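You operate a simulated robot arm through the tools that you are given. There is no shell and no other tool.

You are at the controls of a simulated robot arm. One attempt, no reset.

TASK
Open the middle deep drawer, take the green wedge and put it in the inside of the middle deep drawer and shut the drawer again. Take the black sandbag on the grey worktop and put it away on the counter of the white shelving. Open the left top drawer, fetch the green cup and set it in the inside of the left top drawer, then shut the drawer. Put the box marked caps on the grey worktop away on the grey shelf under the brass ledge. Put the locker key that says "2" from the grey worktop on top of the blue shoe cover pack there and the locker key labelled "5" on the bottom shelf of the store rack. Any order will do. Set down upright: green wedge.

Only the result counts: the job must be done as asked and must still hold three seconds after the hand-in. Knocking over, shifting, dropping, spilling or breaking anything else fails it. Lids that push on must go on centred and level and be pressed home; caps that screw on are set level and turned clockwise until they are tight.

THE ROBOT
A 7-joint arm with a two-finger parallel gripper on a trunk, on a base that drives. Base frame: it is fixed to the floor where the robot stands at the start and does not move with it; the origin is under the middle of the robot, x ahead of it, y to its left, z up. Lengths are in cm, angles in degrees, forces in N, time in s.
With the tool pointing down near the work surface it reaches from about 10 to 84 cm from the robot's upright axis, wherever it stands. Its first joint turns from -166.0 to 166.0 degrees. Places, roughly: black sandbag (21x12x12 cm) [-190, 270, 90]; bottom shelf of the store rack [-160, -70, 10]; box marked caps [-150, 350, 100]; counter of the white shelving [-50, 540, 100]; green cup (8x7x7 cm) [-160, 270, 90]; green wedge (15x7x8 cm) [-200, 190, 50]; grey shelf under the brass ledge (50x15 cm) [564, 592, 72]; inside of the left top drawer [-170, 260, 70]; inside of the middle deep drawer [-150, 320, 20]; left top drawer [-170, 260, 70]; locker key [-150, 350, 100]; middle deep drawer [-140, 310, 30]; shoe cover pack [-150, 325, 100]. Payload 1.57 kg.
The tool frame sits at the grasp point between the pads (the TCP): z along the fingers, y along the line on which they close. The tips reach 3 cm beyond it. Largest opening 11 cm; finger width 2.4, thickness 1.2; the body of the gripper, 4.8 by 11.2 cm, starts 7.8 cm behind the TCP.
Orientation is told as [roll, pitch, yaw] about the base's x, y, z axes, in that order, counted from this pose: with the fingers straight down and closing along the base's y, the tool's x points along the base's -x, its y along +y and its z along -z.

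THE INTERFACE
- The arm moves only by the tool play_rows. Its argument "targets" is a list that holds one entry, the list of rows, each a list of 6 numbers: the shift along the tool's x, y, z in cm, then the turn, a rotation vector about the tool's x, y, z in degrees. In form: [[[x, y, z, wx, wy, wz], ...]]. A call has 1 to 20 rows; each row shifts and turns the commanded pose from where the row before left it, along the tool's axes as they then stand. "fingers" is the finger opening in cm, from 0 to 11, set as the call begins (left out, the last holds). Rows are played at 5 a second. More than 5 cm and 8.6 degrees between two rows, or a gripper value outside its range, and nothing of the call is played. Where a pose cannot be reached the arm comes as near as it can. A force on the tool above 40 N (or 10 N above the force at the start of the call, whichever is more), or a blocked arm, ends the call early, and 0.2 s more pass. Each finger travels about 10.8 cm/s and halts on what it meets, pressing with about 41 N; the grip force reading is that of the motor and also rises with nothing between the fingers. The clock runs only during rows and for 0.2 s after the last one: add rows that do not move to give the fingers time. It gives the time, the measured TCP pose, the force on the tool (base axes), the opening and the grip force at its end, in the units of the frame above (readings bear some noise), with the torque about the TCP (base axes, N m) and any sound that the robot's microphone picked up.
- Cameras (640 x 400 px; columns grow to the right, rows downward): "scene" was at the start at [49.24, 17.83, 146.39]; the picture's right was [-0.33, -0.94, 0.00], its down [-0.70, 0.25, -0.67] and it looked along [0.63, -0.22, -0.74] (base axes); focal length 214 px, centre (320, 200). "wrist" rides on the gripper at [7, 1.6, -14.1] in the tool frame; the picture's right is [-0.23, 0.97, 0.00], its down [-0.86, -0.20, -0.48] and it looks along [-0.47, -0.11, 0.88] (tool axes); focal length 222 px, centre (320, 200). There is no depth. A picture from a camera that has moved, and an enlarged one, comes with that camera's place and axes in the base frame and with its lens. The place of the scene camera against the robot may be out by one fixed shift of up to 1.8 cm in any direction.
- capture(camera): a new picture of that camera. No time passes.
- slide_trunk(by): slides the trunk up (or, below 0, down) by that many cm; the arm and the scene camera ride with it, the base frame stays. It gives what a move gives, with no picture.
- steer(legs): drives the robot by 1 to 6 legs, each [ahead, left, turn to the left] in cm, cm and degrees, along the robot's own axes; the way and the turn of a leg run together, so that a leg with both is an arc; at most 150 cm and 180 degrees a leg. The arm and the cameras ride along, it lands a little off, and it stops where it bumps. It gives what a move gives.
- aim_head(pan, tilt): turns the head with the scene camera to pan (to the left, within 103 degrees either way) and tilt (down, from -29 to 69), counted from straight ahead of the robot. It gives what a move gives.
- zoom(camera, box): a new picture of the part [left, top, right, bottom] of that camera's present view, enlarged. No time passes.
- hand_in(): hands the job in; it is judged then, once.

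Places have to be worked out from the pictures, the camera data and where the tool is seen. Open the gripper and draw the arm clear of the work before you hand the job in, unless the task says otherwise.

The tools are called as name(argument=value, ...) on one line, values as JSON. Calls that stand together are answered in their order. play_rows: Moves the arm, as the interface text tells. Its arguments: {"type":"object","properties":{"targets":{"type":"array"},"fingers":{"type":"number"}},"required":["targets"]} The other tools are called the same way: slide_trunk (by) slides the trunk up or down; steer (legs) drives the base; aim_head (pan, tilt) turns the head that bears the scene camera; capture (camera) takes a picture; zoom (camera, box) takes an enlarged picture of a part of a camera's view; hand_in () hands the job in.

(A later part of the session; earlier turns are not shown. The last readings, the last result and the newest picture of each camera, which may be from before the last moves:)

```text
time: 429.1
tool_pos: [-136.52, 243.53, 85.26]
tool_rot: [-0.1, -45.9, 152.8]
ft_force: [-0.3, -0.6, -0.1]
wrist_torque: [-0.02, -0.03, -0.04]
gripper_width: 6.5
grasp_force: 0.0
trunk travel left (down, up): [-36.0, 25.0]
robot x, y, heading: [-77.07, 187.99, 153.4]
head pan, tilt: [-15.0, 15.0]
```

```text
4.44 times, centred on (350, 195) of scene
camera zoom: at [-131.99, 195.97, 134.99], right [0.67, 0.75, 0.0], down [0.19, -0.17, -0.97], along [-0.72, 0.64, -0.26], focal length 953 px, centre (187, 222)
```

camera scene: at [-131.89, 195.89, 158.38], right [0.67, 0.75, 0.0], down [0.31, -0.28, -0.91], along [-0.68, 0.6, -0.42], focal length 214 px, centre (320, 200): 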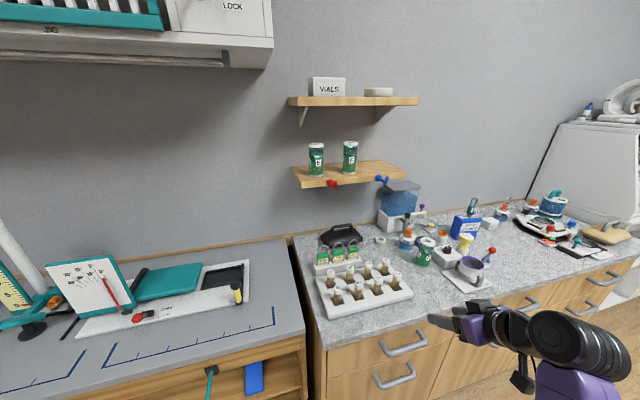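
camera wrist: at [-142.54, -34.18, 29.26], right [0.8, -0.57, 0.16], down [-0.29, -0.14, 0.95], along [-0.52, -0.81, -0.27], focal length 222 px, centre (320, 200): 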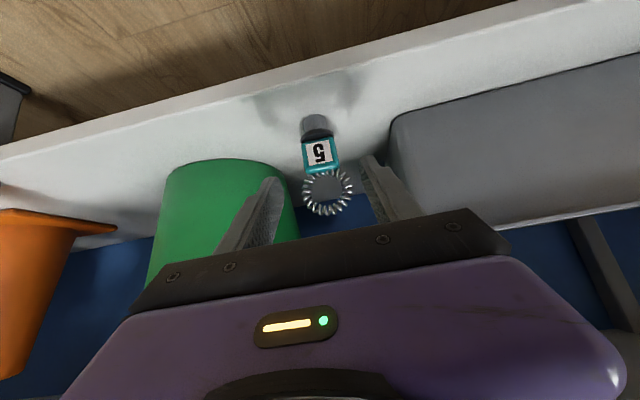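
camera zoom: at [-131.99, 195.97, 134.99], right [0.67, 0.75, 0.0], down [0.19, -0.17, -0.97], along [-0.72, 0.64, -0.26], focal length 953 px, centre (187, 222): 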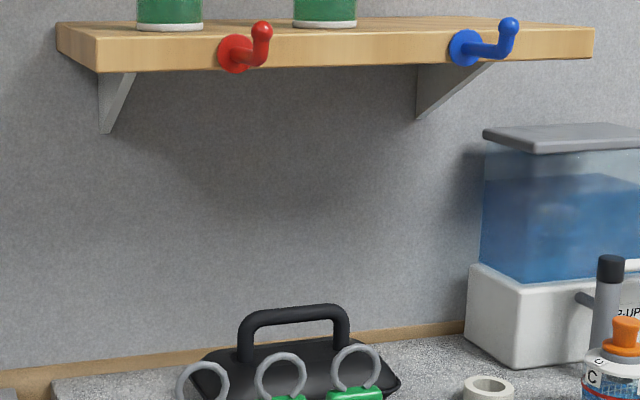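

The sandbag's handle bar runs along the counter at about u 21.8, n 53.6, z 98.6, under the wall shelf (bottom z≈126.6) and behind the LOG tags (tops z≈103.4); a 45° approach from front-above fits. I raise the trunk, roll the tool for closing in the vertical plane, and drive in.

slide_trunk(by=25)

play_rows(targets=[[[0, 0, 0, 0, 0, 8.2], [0, 0, 0, 0, 0, 8.2], [0, 0, 0, 0, 0, 8.2], [0, 0, 0, 0, 0, 8.2], [0, 0, 0, 0, 0, 8.2], [0, 0, 0, 0, 0, 8.2], [0, 0, 0, 0, 0, 8.2], [0, 0, 0, 0, 0, 8.2], [0, 0, 0, 0, 0, 8.2], [0, 0, 0, 0, 0, 8.2], [0, 0, 0, 0, 0, 8], [0, 0, 0, 1, 0, 0], [0, 0, 0, 0, 0, 0]]], fingers=5)

steer(legs=[[0, 3, 0], [34, 0, 0]])

aim_head(pan=-15, tilt=30)

capture(camera="scene")

capture(camera="wrist")

```text
time: 431.7
tool_pos: [-136.49, 243.58, 110.22]
tool_rot: [-0.1, -46.0, 152.6]
ft_force: [-0.1, 0.7, -0.6]
wrist_torque: [-0.03, 0.01, -0.01]
gripper_width: 6.51
grasp_force: 0.1
trunk travel left (down, up): [-61.0, 0.0]
robot x, y, heading: [-77.19, 187.77, 153.4]
head pan, tilt: [-15.0, 15.0]
```

```text
time: 434.5
tool_pos: [-136.41, 243.65, 110.23]
tool_rot: [44.9, -0.1, 62.6]
ft_force: [-0.1, -0.9, -0.7]
wrist_torque: [-0.02, -0.05, 0.02]
gripper_width: 5.02
grasp_force: 0.0
trunk travel left (down, up): [-61.0, 0.0]
robot x, y, heading: [-76.79, 187.95, 153.3]
head pan, tilt: [-15.0, 15.0]
```

```text
time: 437.1
tool_pos: [-168.16, 256.05, 110.21]
tool_rot: [45.0, -0.1, 62.8]
ft_force: [0.2, 0.7, 0.2]
wrist_torque: [0.01, 0.0, -0.03]
gripper_width: 5.0
grasp_force: 0.1
trunk travel left (down, up): [-61.0, 0.0]
robot x, y, heading: [-108.58, 200.72, 153.5]
head pan, tilt: [-15.0, 15.0]
```

```text
time: 437.9
tool_pos: [-168.14, 255.95, 110.17]
tool_rot: [45.0, 0.0, 62.8]
ft_force: [0.5, 0.0, -0.1]
wrist_torque: [-0.01, 0.0, 0.01]
gripper_width: 4.98
grasp_force: 0.1
trunk travel left (down, up): [-61.0, 0.0]
robot x, y, heading: [-108.79, 200.46, 153.6]
head pan, tilt: [-15.0, 30.0]
```

```text
taken
camera scene: at [-163.38, 208.19, 157.58], right [0.66, 0.75, 0.0], down [0.37, -0.33, -0.87], along [-0.65, 0.58, -0.5], focal length 214 px, centre (320, 200)
```

scene: 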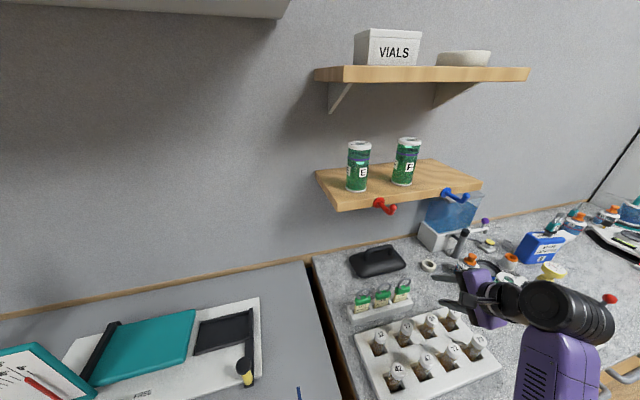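

```text
taken
camera wrist: at [-163.5, 245.82, 121.34], right [-0.51, 0.52, 0.69], down [0.82, 0.54, 0.2], along [-0.27, 0.66, -0.7], focal length 222 px, centre (320, 200)
```

wrist: 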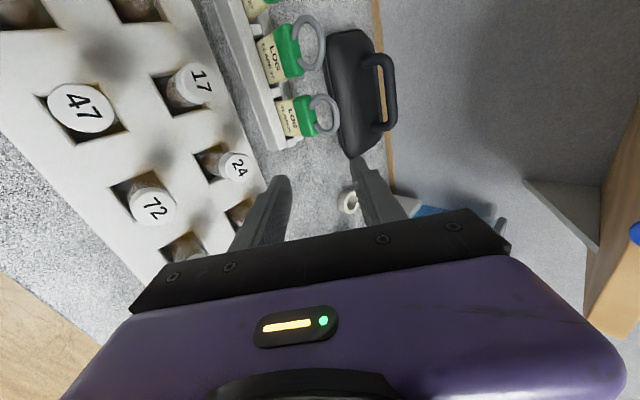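

The wrist view confirms the handle bar (1.5 left of the TCP, 31 ahead, 11.6 below). I raise 3 cm, drive 12 ahead, then extend to a pre-grasp point above the LOG tags.

play_rows(targets=[[[1.5, 2.1, -2.1, 0, 0, 0], [0, 0, 0, 0, 0, 0]]])

steer(legs=[[11.5, 0, 0]])

play_rows(targets=[[[0, 2.1, 2.1, 0, 0, 0], [0, 2.1, 2.1, 0, 0, 0], [0, 2.1, 2.1, 0, 0, 0], [0, 0, 0, 0, 0, 0]]])

capture(camera="wrist")

capture(camera="scene")

```text
time: 438.5
tool_pos: [-168.91, 254.83, 113.27]
tool_rot: [45.0, -0.1, 62.7]
ft_force: [0.9, 0.2, 0.1]
wrist_torque: [-0.01, 0.01, -0.01]
gripper_width: 5.0
grasp_force: 0.0
trunk travel left (down, up): [-61.0, 0.0]
robot x, y, heading: [-108.67, 200.34, 153.5]
head pan, tilt: [-15.0, 30.0]
```

```text
time: 439.7
tool_pos: [-179.15, 260.04, 113.15]
tool_rot: [45.0, -0.1, 62.7]
ft_force: [-0.3, -0.3, -0.2]
wrist_torque: [0.02, -0.02, 0.0]
gripper_width: 5.02
grasp_force: 0.0
trunk travel left (down, up): [-61.0, 0.0]
robot x, y, heading: [-118.86, 205.73, 153.2]
head pan, tilt: [-15.0, 30.0]
```

```text
time: 440.7
tool_pos: [-187.34, 264.12, 113.15]
tool_rot: [45.1, -0.1, 62.7]
ft_force: [0.3, 0.0, -0.1]
wrist_torque: [0.01, 0.0, 0.04]
gripper_width: 5.03
grasp_force: 0.0
trunk travel left (down, up): [-61.0, 0.0]
robot x, y, heading: [-118.9, 205.41, 153.4]
head pan, tilt: [-15.0, 30.0]
```

```text
taken
camera wrist: at [-182.68, 253.82, 124.2], right [-0.51, 0.52, 0.69], down [0.82, 0.54, 0.2], along [-0.27, 0.66, -0.7], focal length 222 px, centre (320, 200)
```

wrist: 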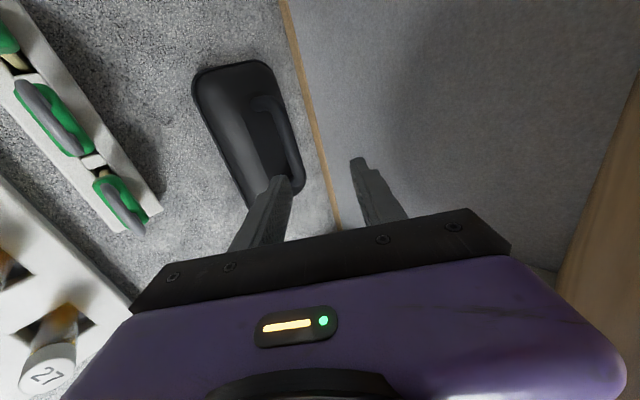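

```text
taken
camera scene: at [-173.77, 213.44, 157.57], right [0.66, 0.75, 0.0], down [0.37, -0.33, -0.87], along [-0.65, 0.58, -0.5], focal length 214 px, centre (320, 200)
```

scene: 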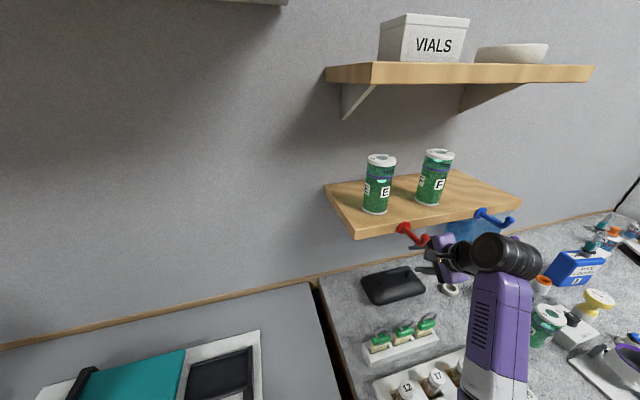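

I check the clearance between the wrist joint and the blue hook before going on.

zoom(camera="scene", box=[360, 180, 560, 320])

```text
2.86 times, centred on (460, 250) of scene
camera zoom: at [-173.77, 213.44, 157.57], right [0.66, 0.75, 0.0], down [0.37, -0.33, -0.87], along [-0.65, 0.58, -0.5], focal length 613 px, centre (-80, 57)
```

zoom: 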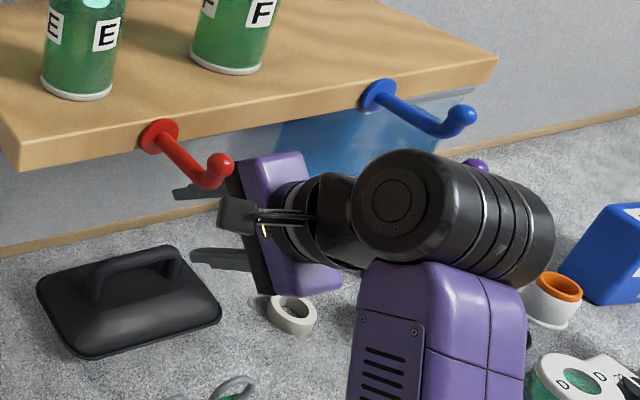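

zoom(camera="wrist", box=[180, 50, 420, 210])

```text
2.50 times, centred on (300, 130) of wrist
camera zoom: at [-182.68, 253.82, 124.2], right [-0.51, 0.52, 0.69], down [0.82, 0.54, 0.2], along [-0.27, 0.66, -0.7], focal length 555 px, centre (370, 375)
```

zoom: 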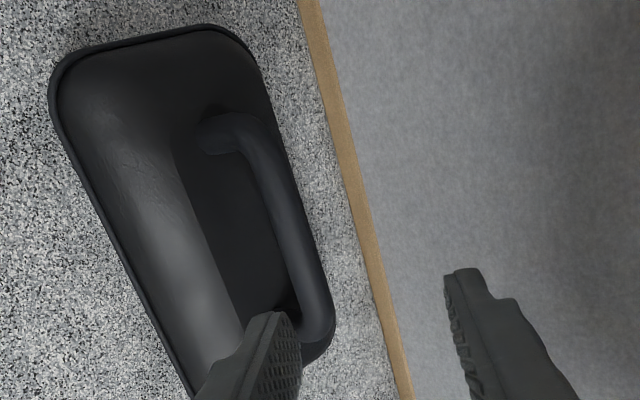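

Combining both wrist views, the bar is at u 20.7, n 51.0, z 99.5. I line up with it (down 4.2 across the tool, 1 left) and advance 10 cm along the tool axis.

play_rows(targets=[[[0.5, -2.1, 0, 0, 0, 0], [0.5, -2.1, 0, 0, 0, 0], [0, 0, 3, 0, 0, 0], [0, 0, 3, 0, 0, 0], [0, 0, 3, 0, 0, 0], [0, 0, 0, 0, 0, 0]]])

zoom(camera="wrist", box=[200, 70, 440, 230])

zoom(camera="scene", box=[360, 180, 560, 320])

```text
time: 442.1
tool_pos: [-190.7, 264.72, 103.67]
tool_rot: [45.1, -0.2, 62.7]
ft_force: [0.0, -0.1, 0.0]
wrist_torque: [0.02, -0.01, 0.02]
gripper_width: 4.99
grasp_force: 0.0
trunk travel left (down, up): [-61.0, 0.0]
robot x, y, heading: [-119.03, 205.51, 153.3]
head pan, tilt: [-15.0, 30.0]
```

```text
2.50 times, centred on (320, 150) of wrist
camera zoom: at [-185.95, 254.58, 114.8], right [-0.51, 0.52, 0.69], down [0.82, 0.54, 0.2], along [-0.27, 0.66, -0.7], focal length 555 px, centre (320, 325)
```

zoom: 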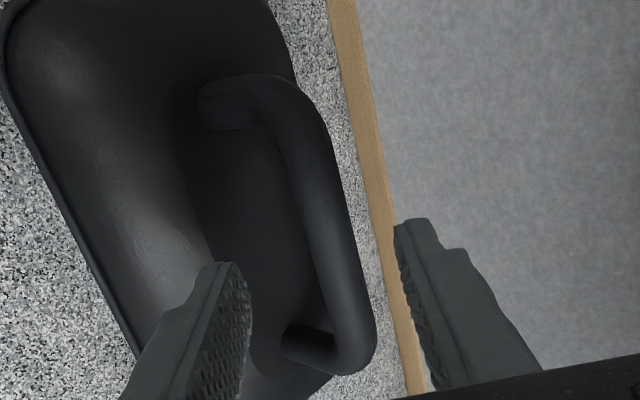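

```text
2.86 times, centred on (460, 250) of scene
camera zoom: at [-173.77, 213.44, 157.57], right [0.66, 0.75, 0.0], down [0.37, -0.33, -0.87], along [-0.65, 0.58, -0.5], focal length 613 px, centre (-80, 57)
```

zoom: 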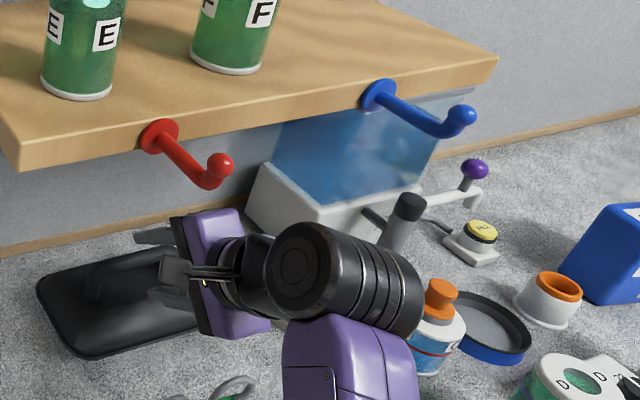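

The bar runs centrally between the fingers. I advance the last 5 cm and close.

play_rows(targets=[[[0, 0, 2.5, 0, 0, 0], [0, 0, 2.3, 0, 0, 0], [0, 0, 0, 0, 0, 0]]])

zoom(camera="wrist", box=[200, 70, 440, 230])

play_rows(targets=[[[0, 0, 0, 0, 0, 0], [0, 0, 0, 0, 0, 0], [0, 0, 0, 0, 0, 0]]], fingers=0)

zoom(camera="wrist", box=[200, 70, 440, 230])

```text
time: 442.9
tool_pos: [-193.57, 266.24, 100.35]
tool_rot: [45.0, -0.1, 62.7]
ft_force: [0.3, -0.1, -0.1]
wrist_torque: [0.03, -0.01, 0.01]
gripper_width: 5.01
grasp_force: 0.0
trunk travel left (down, up): [-61.0, 0.0]
robot x, y, heading: [-119.01, 205.98, 153.2]
head pan, tilt: [-15.0, 30.0]
```

```text
2.50 times, centred on (320, 150) of wrist
camera zoom: at [-188.94, 256.03, 111.41], right [-0.51, 0.52, 0.69], down [0.82, 0.54, 0.2], along [-0.27, 0.66, -0.7], focal length 555 px, centre (320, 325)
```

zoom: 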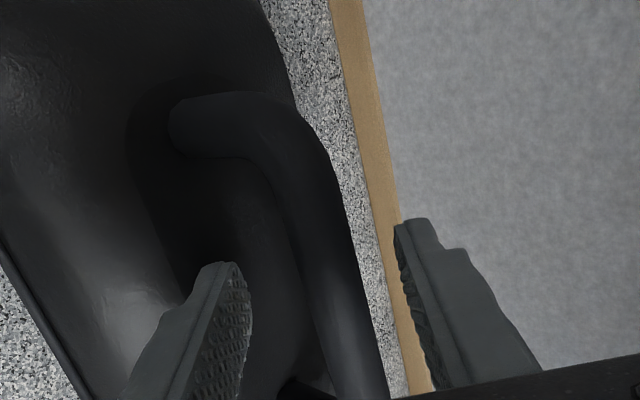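

```text
time: 443.7
tool_pos: [-193.61, 266.26, 100.63]
tool_rot: [45.2, -0.2, 62.7]
ft_force: [-10.0, 6.0, 13.7]
wrist_torque: [0.91, -0.11, 0.38]
gripper_width: 1.81
grasp_force: 32.5
trunk travel left (down, up): [-61.0, 0.0]
robot x, y, heading: [-119.19, 205.51, 153.2]
head pan, tilt: [-15.0, 30.0]
```

```text
2.50 times, centred on (320, 150) of wrist
camera zoom: at [-189.0, 256.04, 111.63], right [-0.51, 0.51, 0.69], down [0.82, 0.54, 0.2], along [-0.27, 0.67, -0.69], focal length 555 px, centre (320, 325)
```

zoom: 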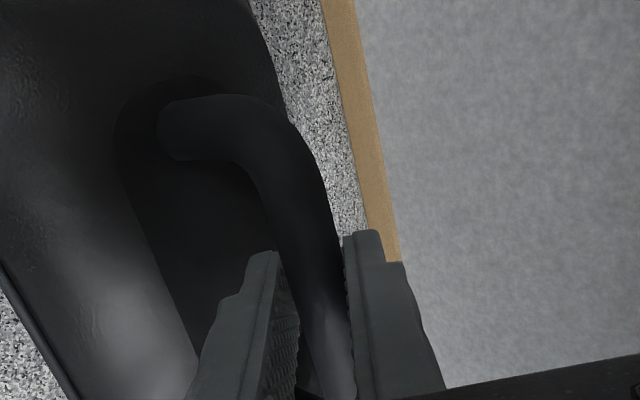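

Gripped (1.8 cm bar). I lift 4 cm gently and read the weight.

play_rows(targets=[[[0, 0.7, -0.7, 0, 0, 0], [0, 0.7, -0.7, 0, 0, 0], [0, 0.7, -0.7, 0, 0, 0], [0, 0.7, -0.7, 0, 0, 0], [0, 0, 0, 0, 0, 0]]])

capture(camera="wrist")

zoom(camera="scene", box=[320, 180, 560, 340])

```text
time: 444.9
tool_pos: [-193.62, 266.34, 104.2]
tool_rot: [44.8, 0.0, 62.8]
ft_force: [-0.1, 0.0, -13.1]
wrist_torque: [-0.07, -0.07, -0.02]
gripper_width: 1.78
grasp_force: 32.0
trunk travel left (down, up): [-61.0, 0.0]
robot x, y, heading: [-118.93, 205.82, 153.2]
head pan, tilt: [-15.0, 30.0]
```

```text
taken
camera wrist: at [-188.93, 256.16, 115.39], right [-0.51, 0.52, 0.69], down [0.82, 0.54, 0.2], along [-0.27, 0.66, -0.7], focal length 222 px, centre (320, 200)
```

wrist: 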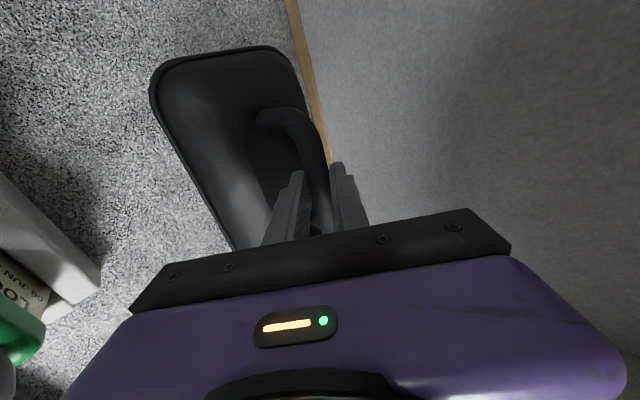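

```text
2.50 times, centred on (440, 260) of scene
camera zoom: at [-173.8, 213.47, 157.55], right [0.66, 0.75, 0.0], down [0.37, -0.33, -0.87], along [-0.65, 0.58, -0.5], focal length 536 px, centre (20, 50)
```

zoom: 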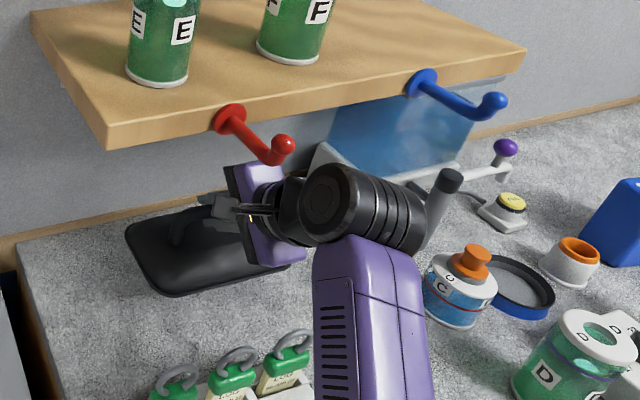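

It weighs about 1.3 kg and hangs steadily. I move back 6 cm from under the shelf, then lift 14 cm to clear the LOG tags.

play_rows(targets=[[[0, -1.06, -1.06, 0, 0, 0], [0, -1.06, -1.06, 0, 0, 0], [0, -1.06, -1.06, 0, 0, 0], [0, -1.06, -1.06, 0, 0, 0], [0, 1.4, -1.4, 0, 0, 0], [0, 1.4, -1.4, 0, 0, 0], [0, 1.4, -1.4, 0, 0, 0], [0, 1.4, -1.4, 0, 0, 0], [0, 1.4, -1.4, 0, 0, 0], [0, 1.4, -1.4, 0, 0, 0], [0, 1.4, -1.4, 0, 0, 0], [0, 0, 0, 0, 0, 0]]])

capture(camera="scene")

capture(camera="wrist")

```text
time: 447.2
tool_pos: [-187.87, 263.55, 115.31]
tool_rot: [43.5, 0.0, 62.7]
ft_force: [-0.4, 0.9, -11.7]
wrist_torque: [-0.05, -0.04, 0.02]
gripper_width: 1.75
grasp_force: 32.4
trunk travel left (down, up): [-61.0, 0.0]
robot x, y, heading: [-118.71, 205.75, 153.2]
head pan, tilt: [-15.0, 30.0]
stopped in row 11: the force on the tool passed its limit at 65 N (the readings are from after the stop); the commanded pose is now the measured one
```

```text
taken
camera scene: at [-173.79, 213.48, 157.57], right [0.67, 0.75, 0.0], down [0.37, -0.33, -0.87], along [-0.65, 0.58, -0.5], focal length 214 px, centre (320, 200)
```

scene: 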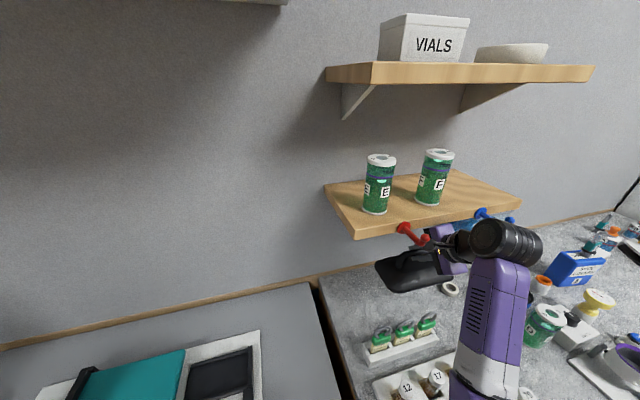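

```text
taken
camera wrist: at [-183.56, 253.38, 126.78], right [-0.52, 0.53, 0.67], down [0.81, 0.54, 0.21], along [-0.25, 0.65, -0.71], focal length 222 px, centre (320, 200)
```

wrist: 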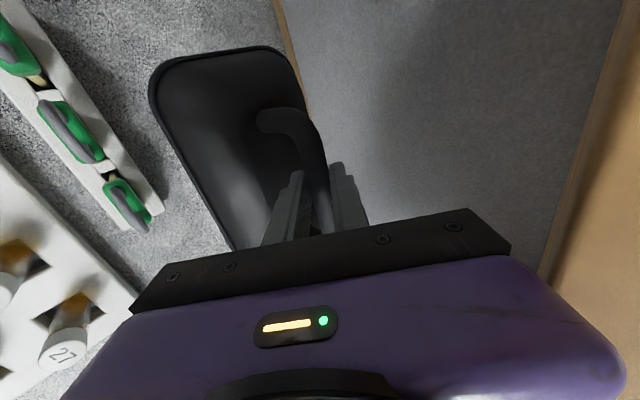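

The top of the gripper touched the shelf's front edge (I was not back far enough). I ease down 0.5, back 3 cm, and then lift on.

play_rows(targets=[[[0, -0.35, 0.35, 0, 0, 0], [0, -1.06, -1.06, 0, 0, 0], [0, -1.06, -1.06, 0, 0, 0], [0, 0, 0, 0, 0, 0]]])

zoom(camera="scene", box=[320, 140, 560, 340])

```text
time: 448.2
tool_pos: [-185.31, 262.12, 115.12]
tool_rot: [43.8, 0.0, 62.7]
ft_force: [0.0, 0.9, -13.2]
wrist_torque: [-0.06, -0.01, 0.02]
gripper_width: 1.77
grasp_force: 32.2
trunk travel left (down, up): [-61.0, 0.0]
robot x, y, heading: [-118.72, 206.08, 153.3]
head pan, tilt: [-15.0, 30.0]
```

```text
2.00 times, centred on (440, 240) of scene
camera zoom: at [-173.79, 213.48, 157.56], right [0.67, 0.75, 0.0], down [0.37, -0.33, -0.87], along [-0.65, 0.58, -0.5], focal length 429 px, centre (80, 120)
```

zoom: 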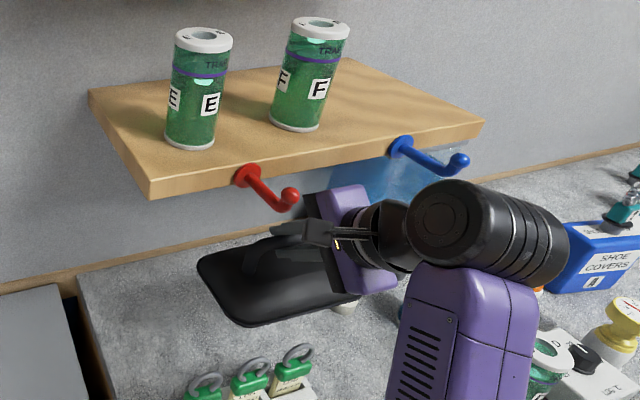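

All still stands in place. Retreating along the tool's own axis (back and up at 45°) clears hook, shelf and LOG tags together; I do 9 cm of that.

play_rows(targets=[[[0, 0, -1.8, 0, 0, 0], [0, 0, -1.8, 0, 0, 0], [0, 0, -1.8, 0, 0, 0], [0, 0, -1.8, 0, 0, 0], [0, 0, -1.8, 0, 0, 0], [0, 0, 0, 0, 0, 0]]])

capture(camera="scene")

capture(camera="wrist")

```text
time: 449.6
tool_pos: [-179.64, 259.16, 121.69]
tool_rot: [43.6, 0.0, 62.7]
ft_force: [-0.6, -1.0, -13.0]
wrist_torque: [-0.06, -0.05, -0.02]
gripper_width: 1.77
grasp_force: 32.6
trunk travel left (down, up): [-61.0, 0.0]
robot x, y, heading: [-119.09, 205.75, 153.2]
head pan, tilt: [-15.0, 30.0]
```

```text
taken
camera scene: at [-173.78, 213.48, 157.56], right [0.67, 0.75, 0.0], down [0.37, -0.33, -0.87], along [-0.65, 0.58, -0.5], focal length 214 px, centre (320, 200)
```

scene: 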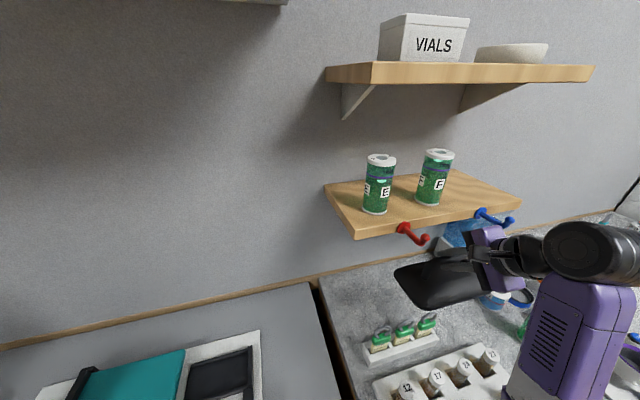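

```text
taken
camera wrist: at [-175.26, 249.17, 133.01], right [-0.52, 0.53, 0.67], down [0.81, 0.54, 0.21], along [-0.26, 0.66, -0.71], focal length 222 px, centre (320, 200)
```

wrist: 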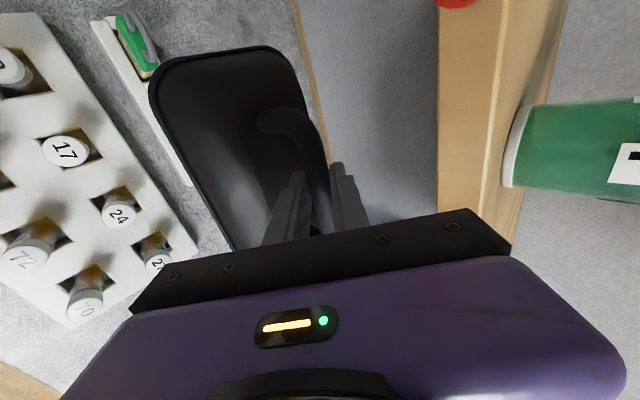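

The sandbag is clear and level. I back off 32 cm and carry it right along the counter.

steer(legs=[[-30, 0, 0], [0, -145, 0]])

aim_head(pan=-45, tilt=25)

capture(camera="scene")

zoom(camera="scene", box=[300, 120, 540, 280])

```text
time: 458.6
tool_pos: [-82.46, 377.8, 121.65]
tool_rot: [43.8, 0.1, 60.8]
ft_force: [-0.2, -0.7, -12.8]
wrist_torque: [-0.04, -0.03, -0.02]
gripper_width: 1.78
grasp_force: 32.0
trunk travel left (down, up): [-61.0, 0.0]
robot x, y, heading: [-23.65, 322.53, 151.3]
head pan, tilt: [-15.0, 30.0]
```

```text
time: 459.5
tool_pos: [-82.5, 377.67, 121.62]
tool_rot: [43.7, 0.2, 60.6]
ft_force: [-0.6, -0.2, -13.5]
wrist_torque: [-0.09, -0.01, -0.04]
gripper_width: 1.79
grasp_force: 32.8
trunk travel left (down, up): [-61.0, 0.0]
robot x, y, heading: [-23.62, 322.05, 151.4]
head pan, tilt: [-45.0, 25.0]
```

```text
taken
camera scene: at [-74.17, 334.34, 158.35], right [0.96, 0.28, 0.0], down [0.12, -0.41, -0.91], along [-0.26, 0.87, -0.42], focal length 214 px, centre (320, 200)
```

scene: 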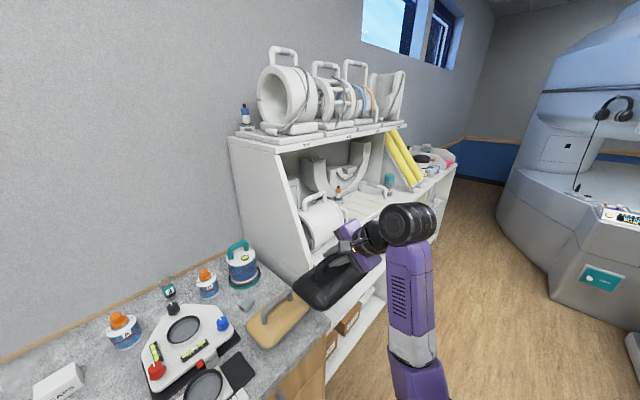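

```text
2.50 times, centred on (420, 200) of scene
camera zoom: at [-74.17, 334.34, 158.35], right [0.96, 0.28, 0.0], down [0.12, -0.41, -0.91], along [-0.26, 0.87, -0.42], focal length 536 px, centre (70, 200)
```

zoom: 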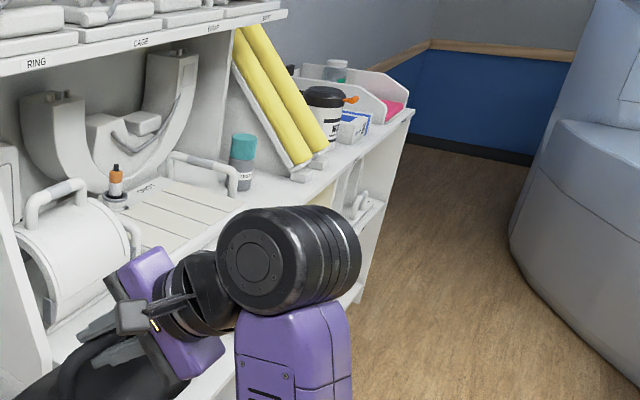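

The white shelving lies to the right, its counter front at n≈22. I square the heading, move a little forward and continue right, then look again.

steer(legs=[[0, 0, 2], [10, 0, 0], [0, -110, 0]])

capture(camera="scene")

aim_head(pan=-30, tilt=35)

capture(camera="scene")

```text
time: 466.2
tool_pos: [-44.68, 477.8, 121.66]
tool_rot: [43.6, 0.1, 63.1]
ft_force: [0.2, -0.2, -13.8]
wrist_torque: [-0.1, -0.07, 0.01]
gripper_width: 1.77
grasp_force: 32.4
trunk travel left (down, up): [-61.0, 0.0]
robot x, y, heading: [15.99, 424.83, 153.6]
head pan, tilt: [-45.0, 25.0]
```

```text
taken
camera scene: at [-34.7, 434.75, 158.35], right [0.95, 0.32, 0.0], down [0.14, -0.4, -0.91], along [-0.29, 0.86, -0.42], focal length 214 px, centre (320, 200)
```

scene: 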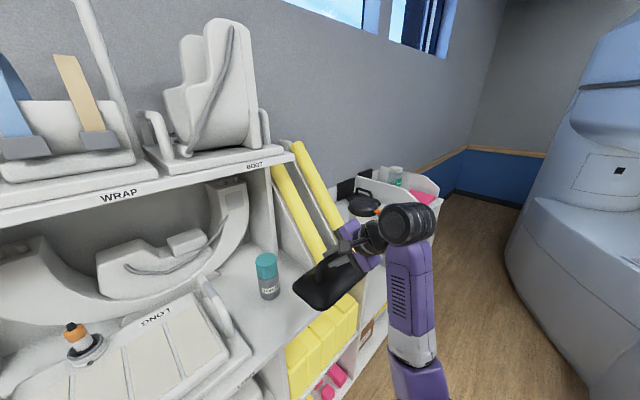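

```text
time: 467.0
tool_pos: [-44.65, 477.8, 121.62]
tool_rot: [43.7, 0.2, 63.2]
ft_force: [0.0, -0.4, -14.3]
wrist_torque: [-0.08, -0.06, -0.01]
gripper_width: 1.77
grasp_force: 32.1
trunk travel left (down, up): [-61.0, 0.0]
robot x, y, heading: [16.1, 424.51, 153.5]
head pan, tilt: [-30.0, 35.0]
```

```text
taken
camera scene: at [-36.63, 433.36, 156.78], right [0.83, 0.55, 0.0], down [0.32, -0.48, -0.82], along [-0.45, 0.68, -0.57], focal length 214 px, centre (320, 200)
```

scene: 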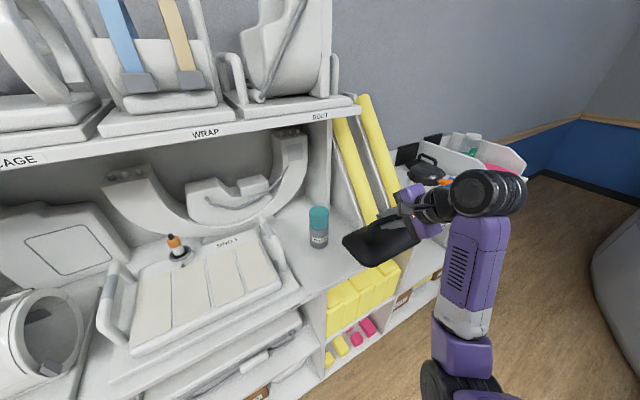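

I go another 40 cm right to see the free counter beyond the yellow cushions.

steer(legs=[[0, -38, 0]])

capture(camera="scene")

zoom(camera="scene", box=[240, 120, 480, 280])

capture(camera="wrist")

```text
time: 469.4
tool_pos: [-27.38, 512.29, 121.64]
tool_rot: [43.7, 0.1, 62.8]
ft_force: [-0.1, -1.1, -13.7]
wrist_torque: [-0.06, -0.04, -0.03]
gripper_width: 1.76
grasp_force: 32.7
trunk travel left (down, up): [-61.0, 0.0]
robot x, y, heading: [33.42, 458.88, 153.3]
head pan, tilt: [-30.0, 35.0]
```

```text
taken
camera scene: at [-19.54, 467.82, 156.78], right [0.84, 0.55, 0.0], down [0.32, -0.48, -0.82], along [-0.45, 0.68, -0.57], focal length 214 px, centre (320, 200)
```

scene: 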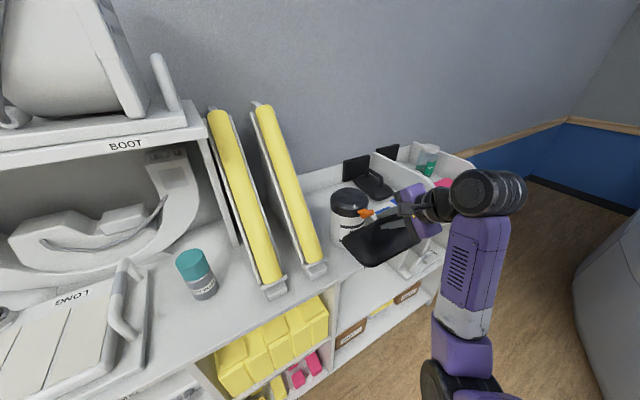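

```text
2.50 times, centred on (360, 200) of scene
camera zoom: at [-19.54, 467.82, 156.78], right [0.84, 0.55, 0.0], down [0.32, -0.48, -0.82], along [-0.45, 0.68, -0.57], focal length 536 px, centre (220, 200)
```

zoom: 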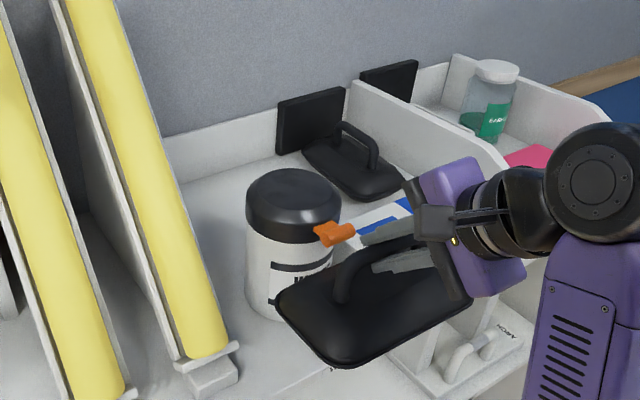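

```text
taken
camera wrist: at [-22.98, 502.17, 132.98], right [-0.52, 0.52, 0.67], down [0.81, 0.54, 0.21], along [-0.26, 0.66, -0.71], focal length 222 px, centre (320, 200)
```

wrist: 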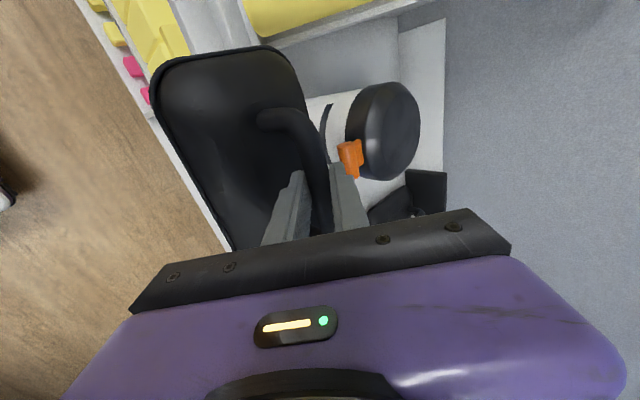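

The held bag blocks the view of the counter. I draw the arm back 22 cm to see what is free there.

play_rows(targets=[[[0, -1.5, -1.6, 0, 0, 0], [0, -1.5, -1.6, 0, 0, 0], [0, -1.5, -1.6, 0, 0, 0], [0, -1.5, -1.6, 0, 0, 0], [0, -1.5, -1.6, 0, 0, 0], [0, -1.5, -1.6, 0, 0, 0], [0, -1.5, -1.6, 0, 0, 0], [0, -1.5, -1.6, 0, 0, 0], [0, -1.5, -1.6, 0, 0, 0], [0, -1.5, -1.6, 0, 0, 0], [0, 0, 0, 0, 0, 0]]])

capture(camera="scene")

zoom(camera="scene", box=[260, 120, 500, 280])

```text
time: 471.8
tool_pos: [-8.65, 508.22, 122.15]
tool_rot: [43.7, 0.3, 62.9]
ft_force: [0.9, 0.5, -13.5]
wrist_torque: [-0.1, -0.07, -0.02]
gripper_width: 1.76
grasp_force: 32.1
out of reach, approached as far as the arm can: row 6, 7, 8, 9, 10
trunk travel left (down, up): [-61.0, 0.0]
robot x, y, heading: [33.64, 458.86, 153.3]
head pan, tilt: [-30.0, 35.0]
```

```text
taken
camera scene: at [-19.52, 467.83, 156.79], right [0.84, 0.55, 0.0], down [0.32, -0.48, -0.82], along [-0.45, 0.68, -0.57], focal length 214 px, centre (320, 200)
```

scene: 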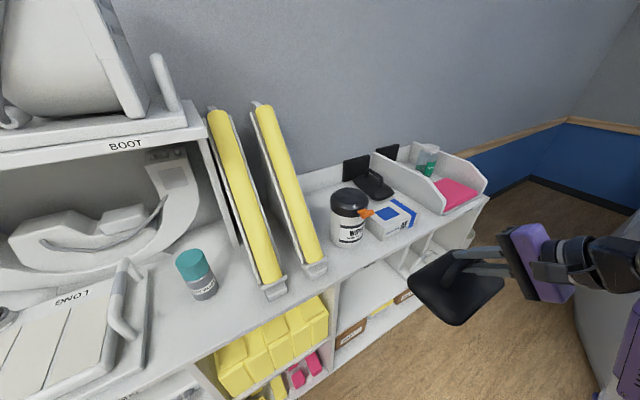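

```text
2.50 times, centred on (380, 200) of scene
camera zoom: at [-19.52, 467.83, 156.79], right [0.84, 0.55, 0.0], down [0.32, -0.48, -0.82], along [-0.45, 0.68, -0.57], focal length 536 px, centre (170, 200)
```

zoom: 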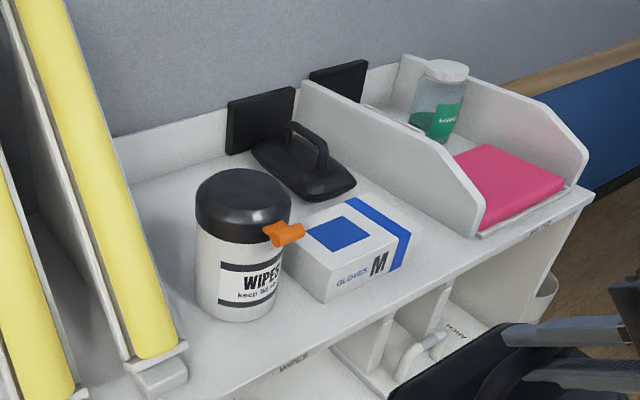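

The free counter right of the hutch holds the WIPES canister, GLOVES box and a few things at the back. I move right 25 cm for a straight-on look over it.

steer(legs=[[0, -25, 0]])

aim_head(pan=0, tilt=42)

capture(camera="scene")

zoom(camera="scene", box=[220, 80, 460, 240])

```text
time: 473.6
tool_pos: [2.28, 530.29, 122.15]
tool_rot: [43.7, 0.2, 62.8]
ft_force: [0.2, -0.1, -13.2]
wrist_torque: [-0.1, -0.01, -0.02]
gripper_width: 1.77
grasp_force: 32.3
trunk travel left (down, up): [-61.0, 0.0]
robot x, y, heading: [44.47, 480.86, 153.4]
head pan, tilt: [-30.0, 35.0]
```

```text
time: 474.6
tool_pos: [2.46, 530.32, 122.17]
tool_rot: [43.6, 0.1, 62.9]
ft_force: [0.2, -0.3, -12.1]
wrist_torque: [-0.08, -0.06, 0.02]
gripper_width: 1.79
grasp_force: 32.4
trunk travel left (down, up): [-61.0, 0.0]
robot x, y, heading: [44.88, 481.04, 153.6]
head pan, tilt: [0.0, 42.0]
```

```text
taken
camera scene: at [-11.06, 486.33, 155.73], right [0.45, 0.89, 0.0], down [0.6, -0.3, -0.74], along [-0.66, 0.33, -0.67], focal length 214 px, centre (320, 200)
```

scene: 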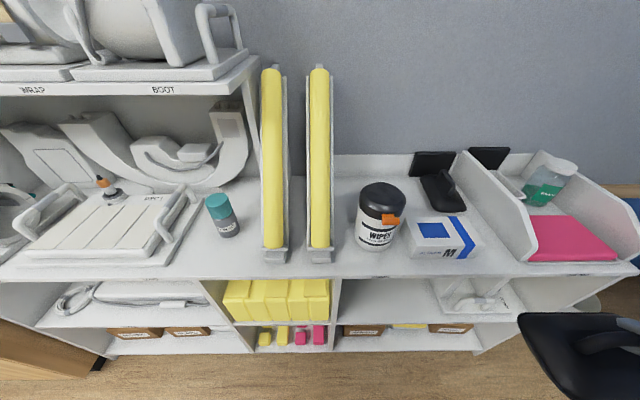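

```text
2.50 times, centred on (340, 160) of scene
camera zoom: at [-11.06, 486.33, 155.73], right [0.45, 0.89, 0.0], down [0.6, -0.3, -0.74], along [-0.66, 0.33, -0.67], focal length 536 px, centre (270, 300)
```

zoom: 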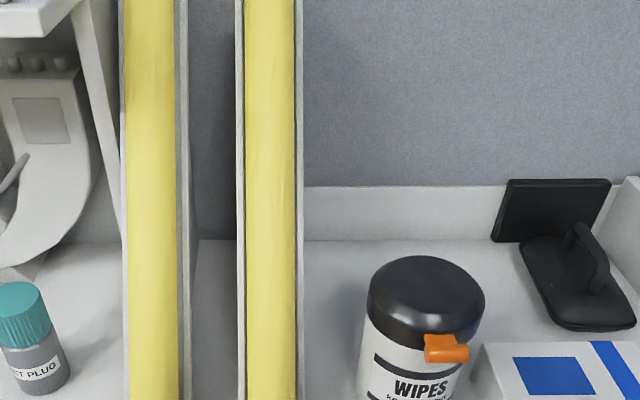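

The counter top is at z≈99.5; behind the WIPES canister there's a free area (u≈305–342, n≈34–63). I plan to set the bag at u≈330, n≈48, entering from the right of the WIPES canister; first I shift left 8 cm and extend the arm 20 cm.

steer(legs=[[0, 7.5, 0]])

play_rows(targets=[[[0, 1.45, 1.38, 0, 0, 0], [0, 1.45, 1.38, 0, 0, 0], [0, 1.45, 1.38, 0, 0, 0], [0, 1.45, 1.38, 0, 0, 0], [0, 1.45, 1.38, 0, 0, 0], [0, 1.45, 1.38, 0, 0, 0], [0, 1.45, 1.38, 0, 0, 0], [0, 1.45, 1.38, 0, 0, 0], [0, 1.45, 1.38, 0, 0, 0], [0, 1.45, 1.38, 0, 0, 0], [0, 0, 0, 0, 0, 0]]])

aim_head(pan=-25, tilt=40)

capture(camera="scene")

capture(camera="wrist")

```text
time: 475.6
tool_pos: [-0.96, 523.72, 122.1]
tool_rot: [43.6, 0.2, 62.9]
ft_force: [0.0, 0.7, -14.3]
wrist_torque: [-0.06, -0.1, 0.06]
gripper_width: 1.75
grasp_force: 32.1
trunk travel left (down, up): [-61.0, 0.0]
robot x, y, heading: [41.22, 474.38, 153.6]
head pan, tilt: [0.0, 42.0]
```

```text
time: 478.0
tool_pos: [-18.59, 532.77, 122.16]
tool_rot: [43.7, 0.2, 62.9]
ft_force: [-0.4, -0.5, -14.0]
wrist_torque: [-0.09, -0.02, -0.01]
gripper_width: 1.78
grasp_force: 32.7
trunk travel left (down, up): [-61.0, 0.0]
robot x, y, heading: [41.17, 474.05, 153.4]
head pan, tilt: [0.0, 42.0]
```

```text
time: 478.9
tool_pos: [-18.7, 532.73, 122.11]
tool_rot: [43.5, 0.2, 63.0]
ft_force: [0.4, 0.0, -14.4]
wrist_torque: [-0.12, -0.03, 0.0]
gripper_width: 1.8
grasp_force: 32.6
trunk travel left (down, up): [-61.0, 0.0]
robot x, y, heading: [41.42, 473.81, 153.6]
head pan, tilt: [-25.0, 40.0]
```

```text
taken
camera scene: at [-12.23, 482.56, 156.02], right [0.78, 0.62, 0.0], down [0.4, -0.5, -0.77], along [-0.48, 0.6, -0.64], focal length 214 px, centre (320, 200)
```

scene: 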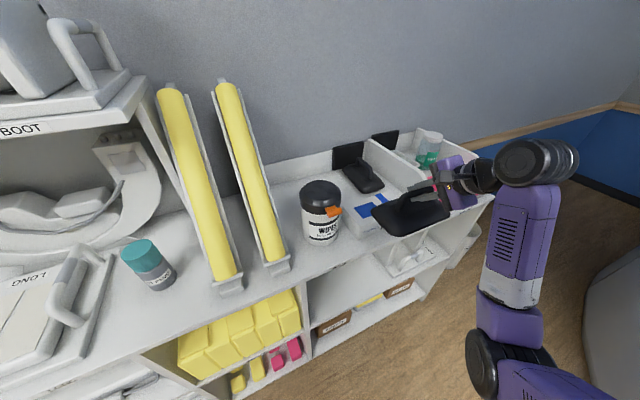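

```text
taken
camera wrist: at [-14.13, 522.68, 133.52], right [-0.52, 0.53, 0.67], down [0.81, 0.55, 0.21], along [-0.26, 0.65, -0.71], focal length 222 px, centre (320, 200)
```

wrist: 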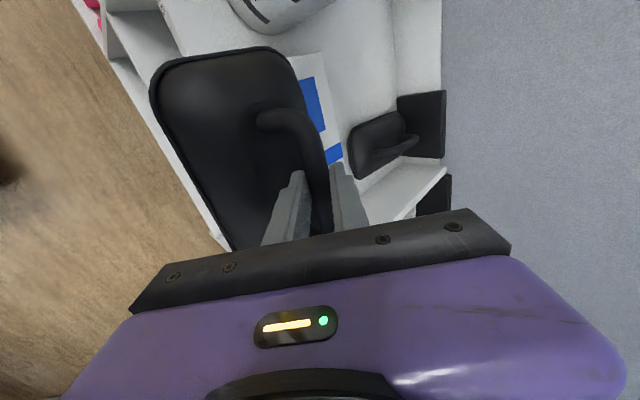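

Everything is as expected. To pass clear of the paddle's handle I first try to raise the bag another 5 cm.

play_rows(targets=[[[0, 0.69, -0.72, 0, 0, 0], [0, 0.69, -0.72, 0, 0, 0], [0, 0.69, -0.72, 0, 0, 0], [0, 0.69, -0.72, 0, 0, 0], [0, 0.69, -0.72, 0, 0, 0], [0, 0.69, -0.72, 0, 0, 0], [0, 0.69, -0.72, 0, 0, 0], [0, 0, 0, 0, 0, 0]]])

capture(camera="scene")

```text
time: 480.7
tool_pos: [-18.81, 532.88, 129.13]
tool_rot: [43.6, 0.3, 62.9]
ft_force: [0.4, 0.8, -15.0]
wrist_torque: [-0.08, -0.05, 0.01]
gripper_width: 1.79
grasp_force: 32.0
trunk travel left (down, up): [-61.0, 0.0]
robot x, y, heading: [40.93, 474.41, 153.5]
head pan, tilt: [-25.0, 40.0]
```

```text
taken
camera scene: at [-12.22, 482.57, 156.02], right [0.78, 0.62, 0.0], down [0.4, -0.5, -0.77], along [-0.48, 0.6, -0.64], focal length 214 px, centre (320, 200)
```

scene: 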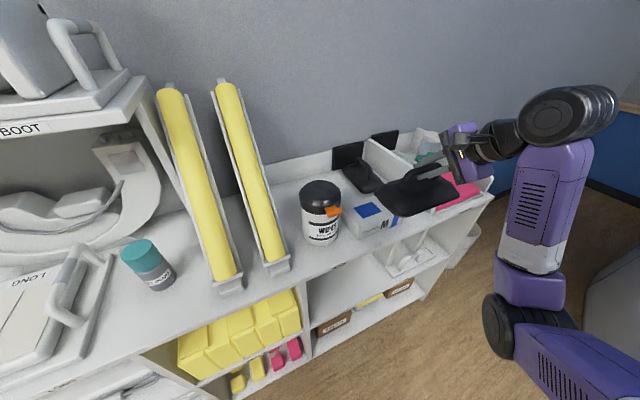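

It reaches z=129. I raise 5 cm more so that the bag even clears the WIPES lid.

play_rows(targets=[[[0, 0.69, -0.72, 0, 0, 0], [0, 0.69, -0.72, 0, 0, 0], [0, 0.69, -0.72, 0, 0, 0], [0, 0.69, -0.72, 0, 0, 0], [0, 0.69, -0.72, 0, 0, 0], [0, 0, 0, 0, 0, 0]]])

capture(camera="wrist")

```text
time: 482.1
tool_pos: [-18.76, 532.69, 133.98]
tool_rot: [43.5, 0.3, 62.9]
ft_force: [0.1, -0.5, -13.8]
wrist_torque: [-0.09, -0.02, -0.01]
gripper_width: 1.78
grasp_force: 32.4
trunk travel left (down, up): [-61.0, 0.0]
robot x, y, heading: [40.88, 474.17, 153.5]
head pan, tilt: [-25.0, 40.0]
```

```text
taken
camera wrist: at [-14.39, 522.68, 145.42], right [-0.52, 0.53, 0.67], down [0.81, 0.55, 0.21], along [-0.26, 0.65, -0.71], focal length 222 px, centre (320, 200)
```

wrist: 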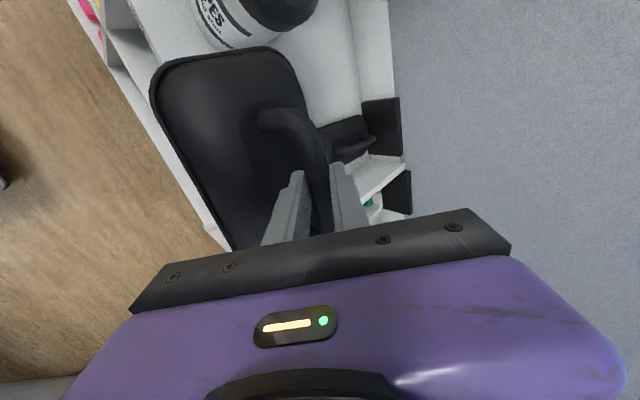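

Bag bottom is now at ≈123.6, above the WIPES lid. I drive 36 ahead, then 8 left.

steer(legs=[[36, 0, 0], [0, 8, 0]])

capture(camera="scene")

capture(camera="wrist")

```text
time: 485.1
tool_pos: [-55.09, 541.72, 133.95]
tool_rot: [43.7, 0.2, 63.1]
ft_force: [0.1, -0.2, -12.9]
wrist_torque: [-0.11, -0.04, -0.02]
gripper_width: 1.76
grasp_force: 32.4
trunk travel left (down, up): [-61.0, 0.0]
robot x, y, heading: [5.08, 482.93, 153.3]
head pan, tilt: [-25.0, 40.0]
```

```text
taken
camera scene: at [-48.31, 491.5, 156.02], right [0.78, 0.62, 0.0], down [0.4, -0.5, -0.77], along [-0.48, 0.6, -0.64], focal length 214 px, centre (320, 200)
```

scene: 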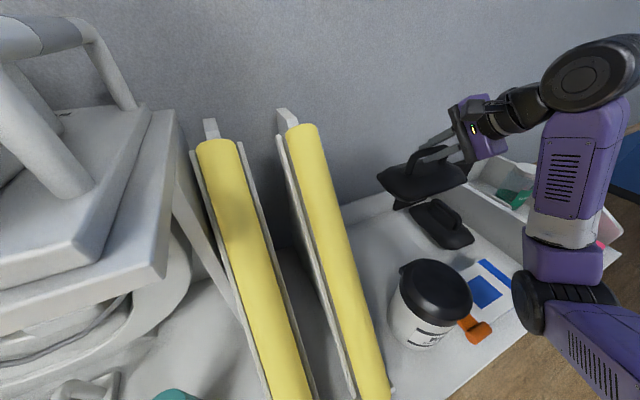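

```text
taken
camera wrist: at [-50.56, 531.61, 145.41], right [-0.52, 0.52, 0.67], down [0.81, 0.55, 0.21], along [-0.26, 0.65, -0.71], focal length 222 px, centre (320, 200)
```

wrist: 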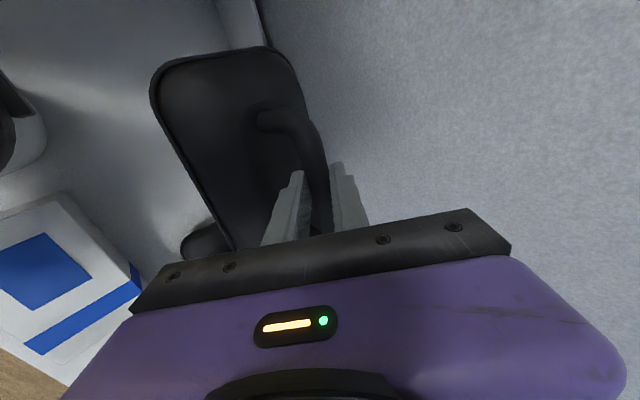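

The elbow hangs low right above the GLOVES box, so lowering now would hit it. I back the base 16 cm and stretch the arm forward by as much, which straightens the arm and lifts the elbow.

steer(legs=[[-17, 0, 0]])

play_rows(targets=[[[0, 1.45, 1.38, 0, 0, 0], [0, 1.45, 1.38, 0, 0, 0], [0, 1.45, 1.38, 0, 0, 0], [0, 1.45, 1.38, 0, 0, 0], [0, 1.45, 1.38, 0, 0, 0], [0, 1.45, 1.38, 0, 0, 0], [0, 1.45, 1.38, 0, 0, 0], [0, 1.45, 1.38, 0, 0, 0], [0, 0, 0, 0, 0, 0]]])

capture(camera="scene")

```text
time: 486.6
tool_pos: [-39.39, 533.88, 134.03]
tool_rot: [43.6, 0.2, 62.9]
ft_force: [-1.1, 0.1, -13.6]
wrist_torque: [-0.07, -0.03, 0.01]
gripper_width: 1.76
grasp_force: 32.7
trunk travel left (down, up): [-61.0, 0.0]
robot x, y, heading: [20.44, 475.32, 153.5]
head pan, tilt: [-25.0, 40.0]
```

```text
time: 488.6
tool_pos: [-53.64, 541.18, 133.88]
tool_rot: [43.4, 0.2, 62.9]
ft_force: [-0.1, 0.1, -13.6]
wrist_torque: [-0.09, -0.01, 0.01]
gripper_width: 1.77
grasp_force: 32.3
trunk travel left (down, up): [-61.0, 0.0]
robot x, y, heading: [20.63, 475.44, 153.2]
head pan, tilt: [-25.0, 40.0]
```

```text
taken
camera scene: at [-32.74, 483.77, 156.01], right [0.78, 0.62, 0.0], down [0.4, -0.5, -0.77], along [-0.48, 0.6, -0.64], focal length 214 px, centre (320, 200)
```

scene: 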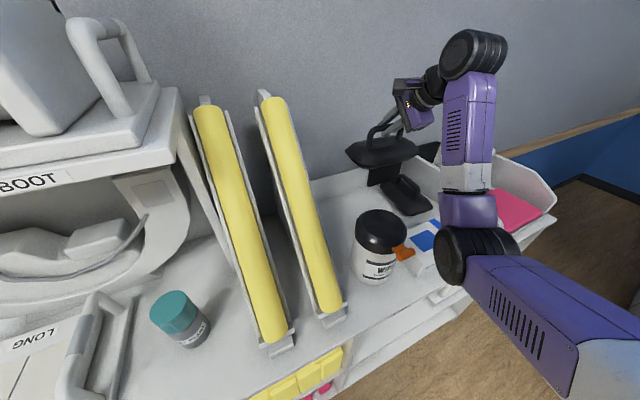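

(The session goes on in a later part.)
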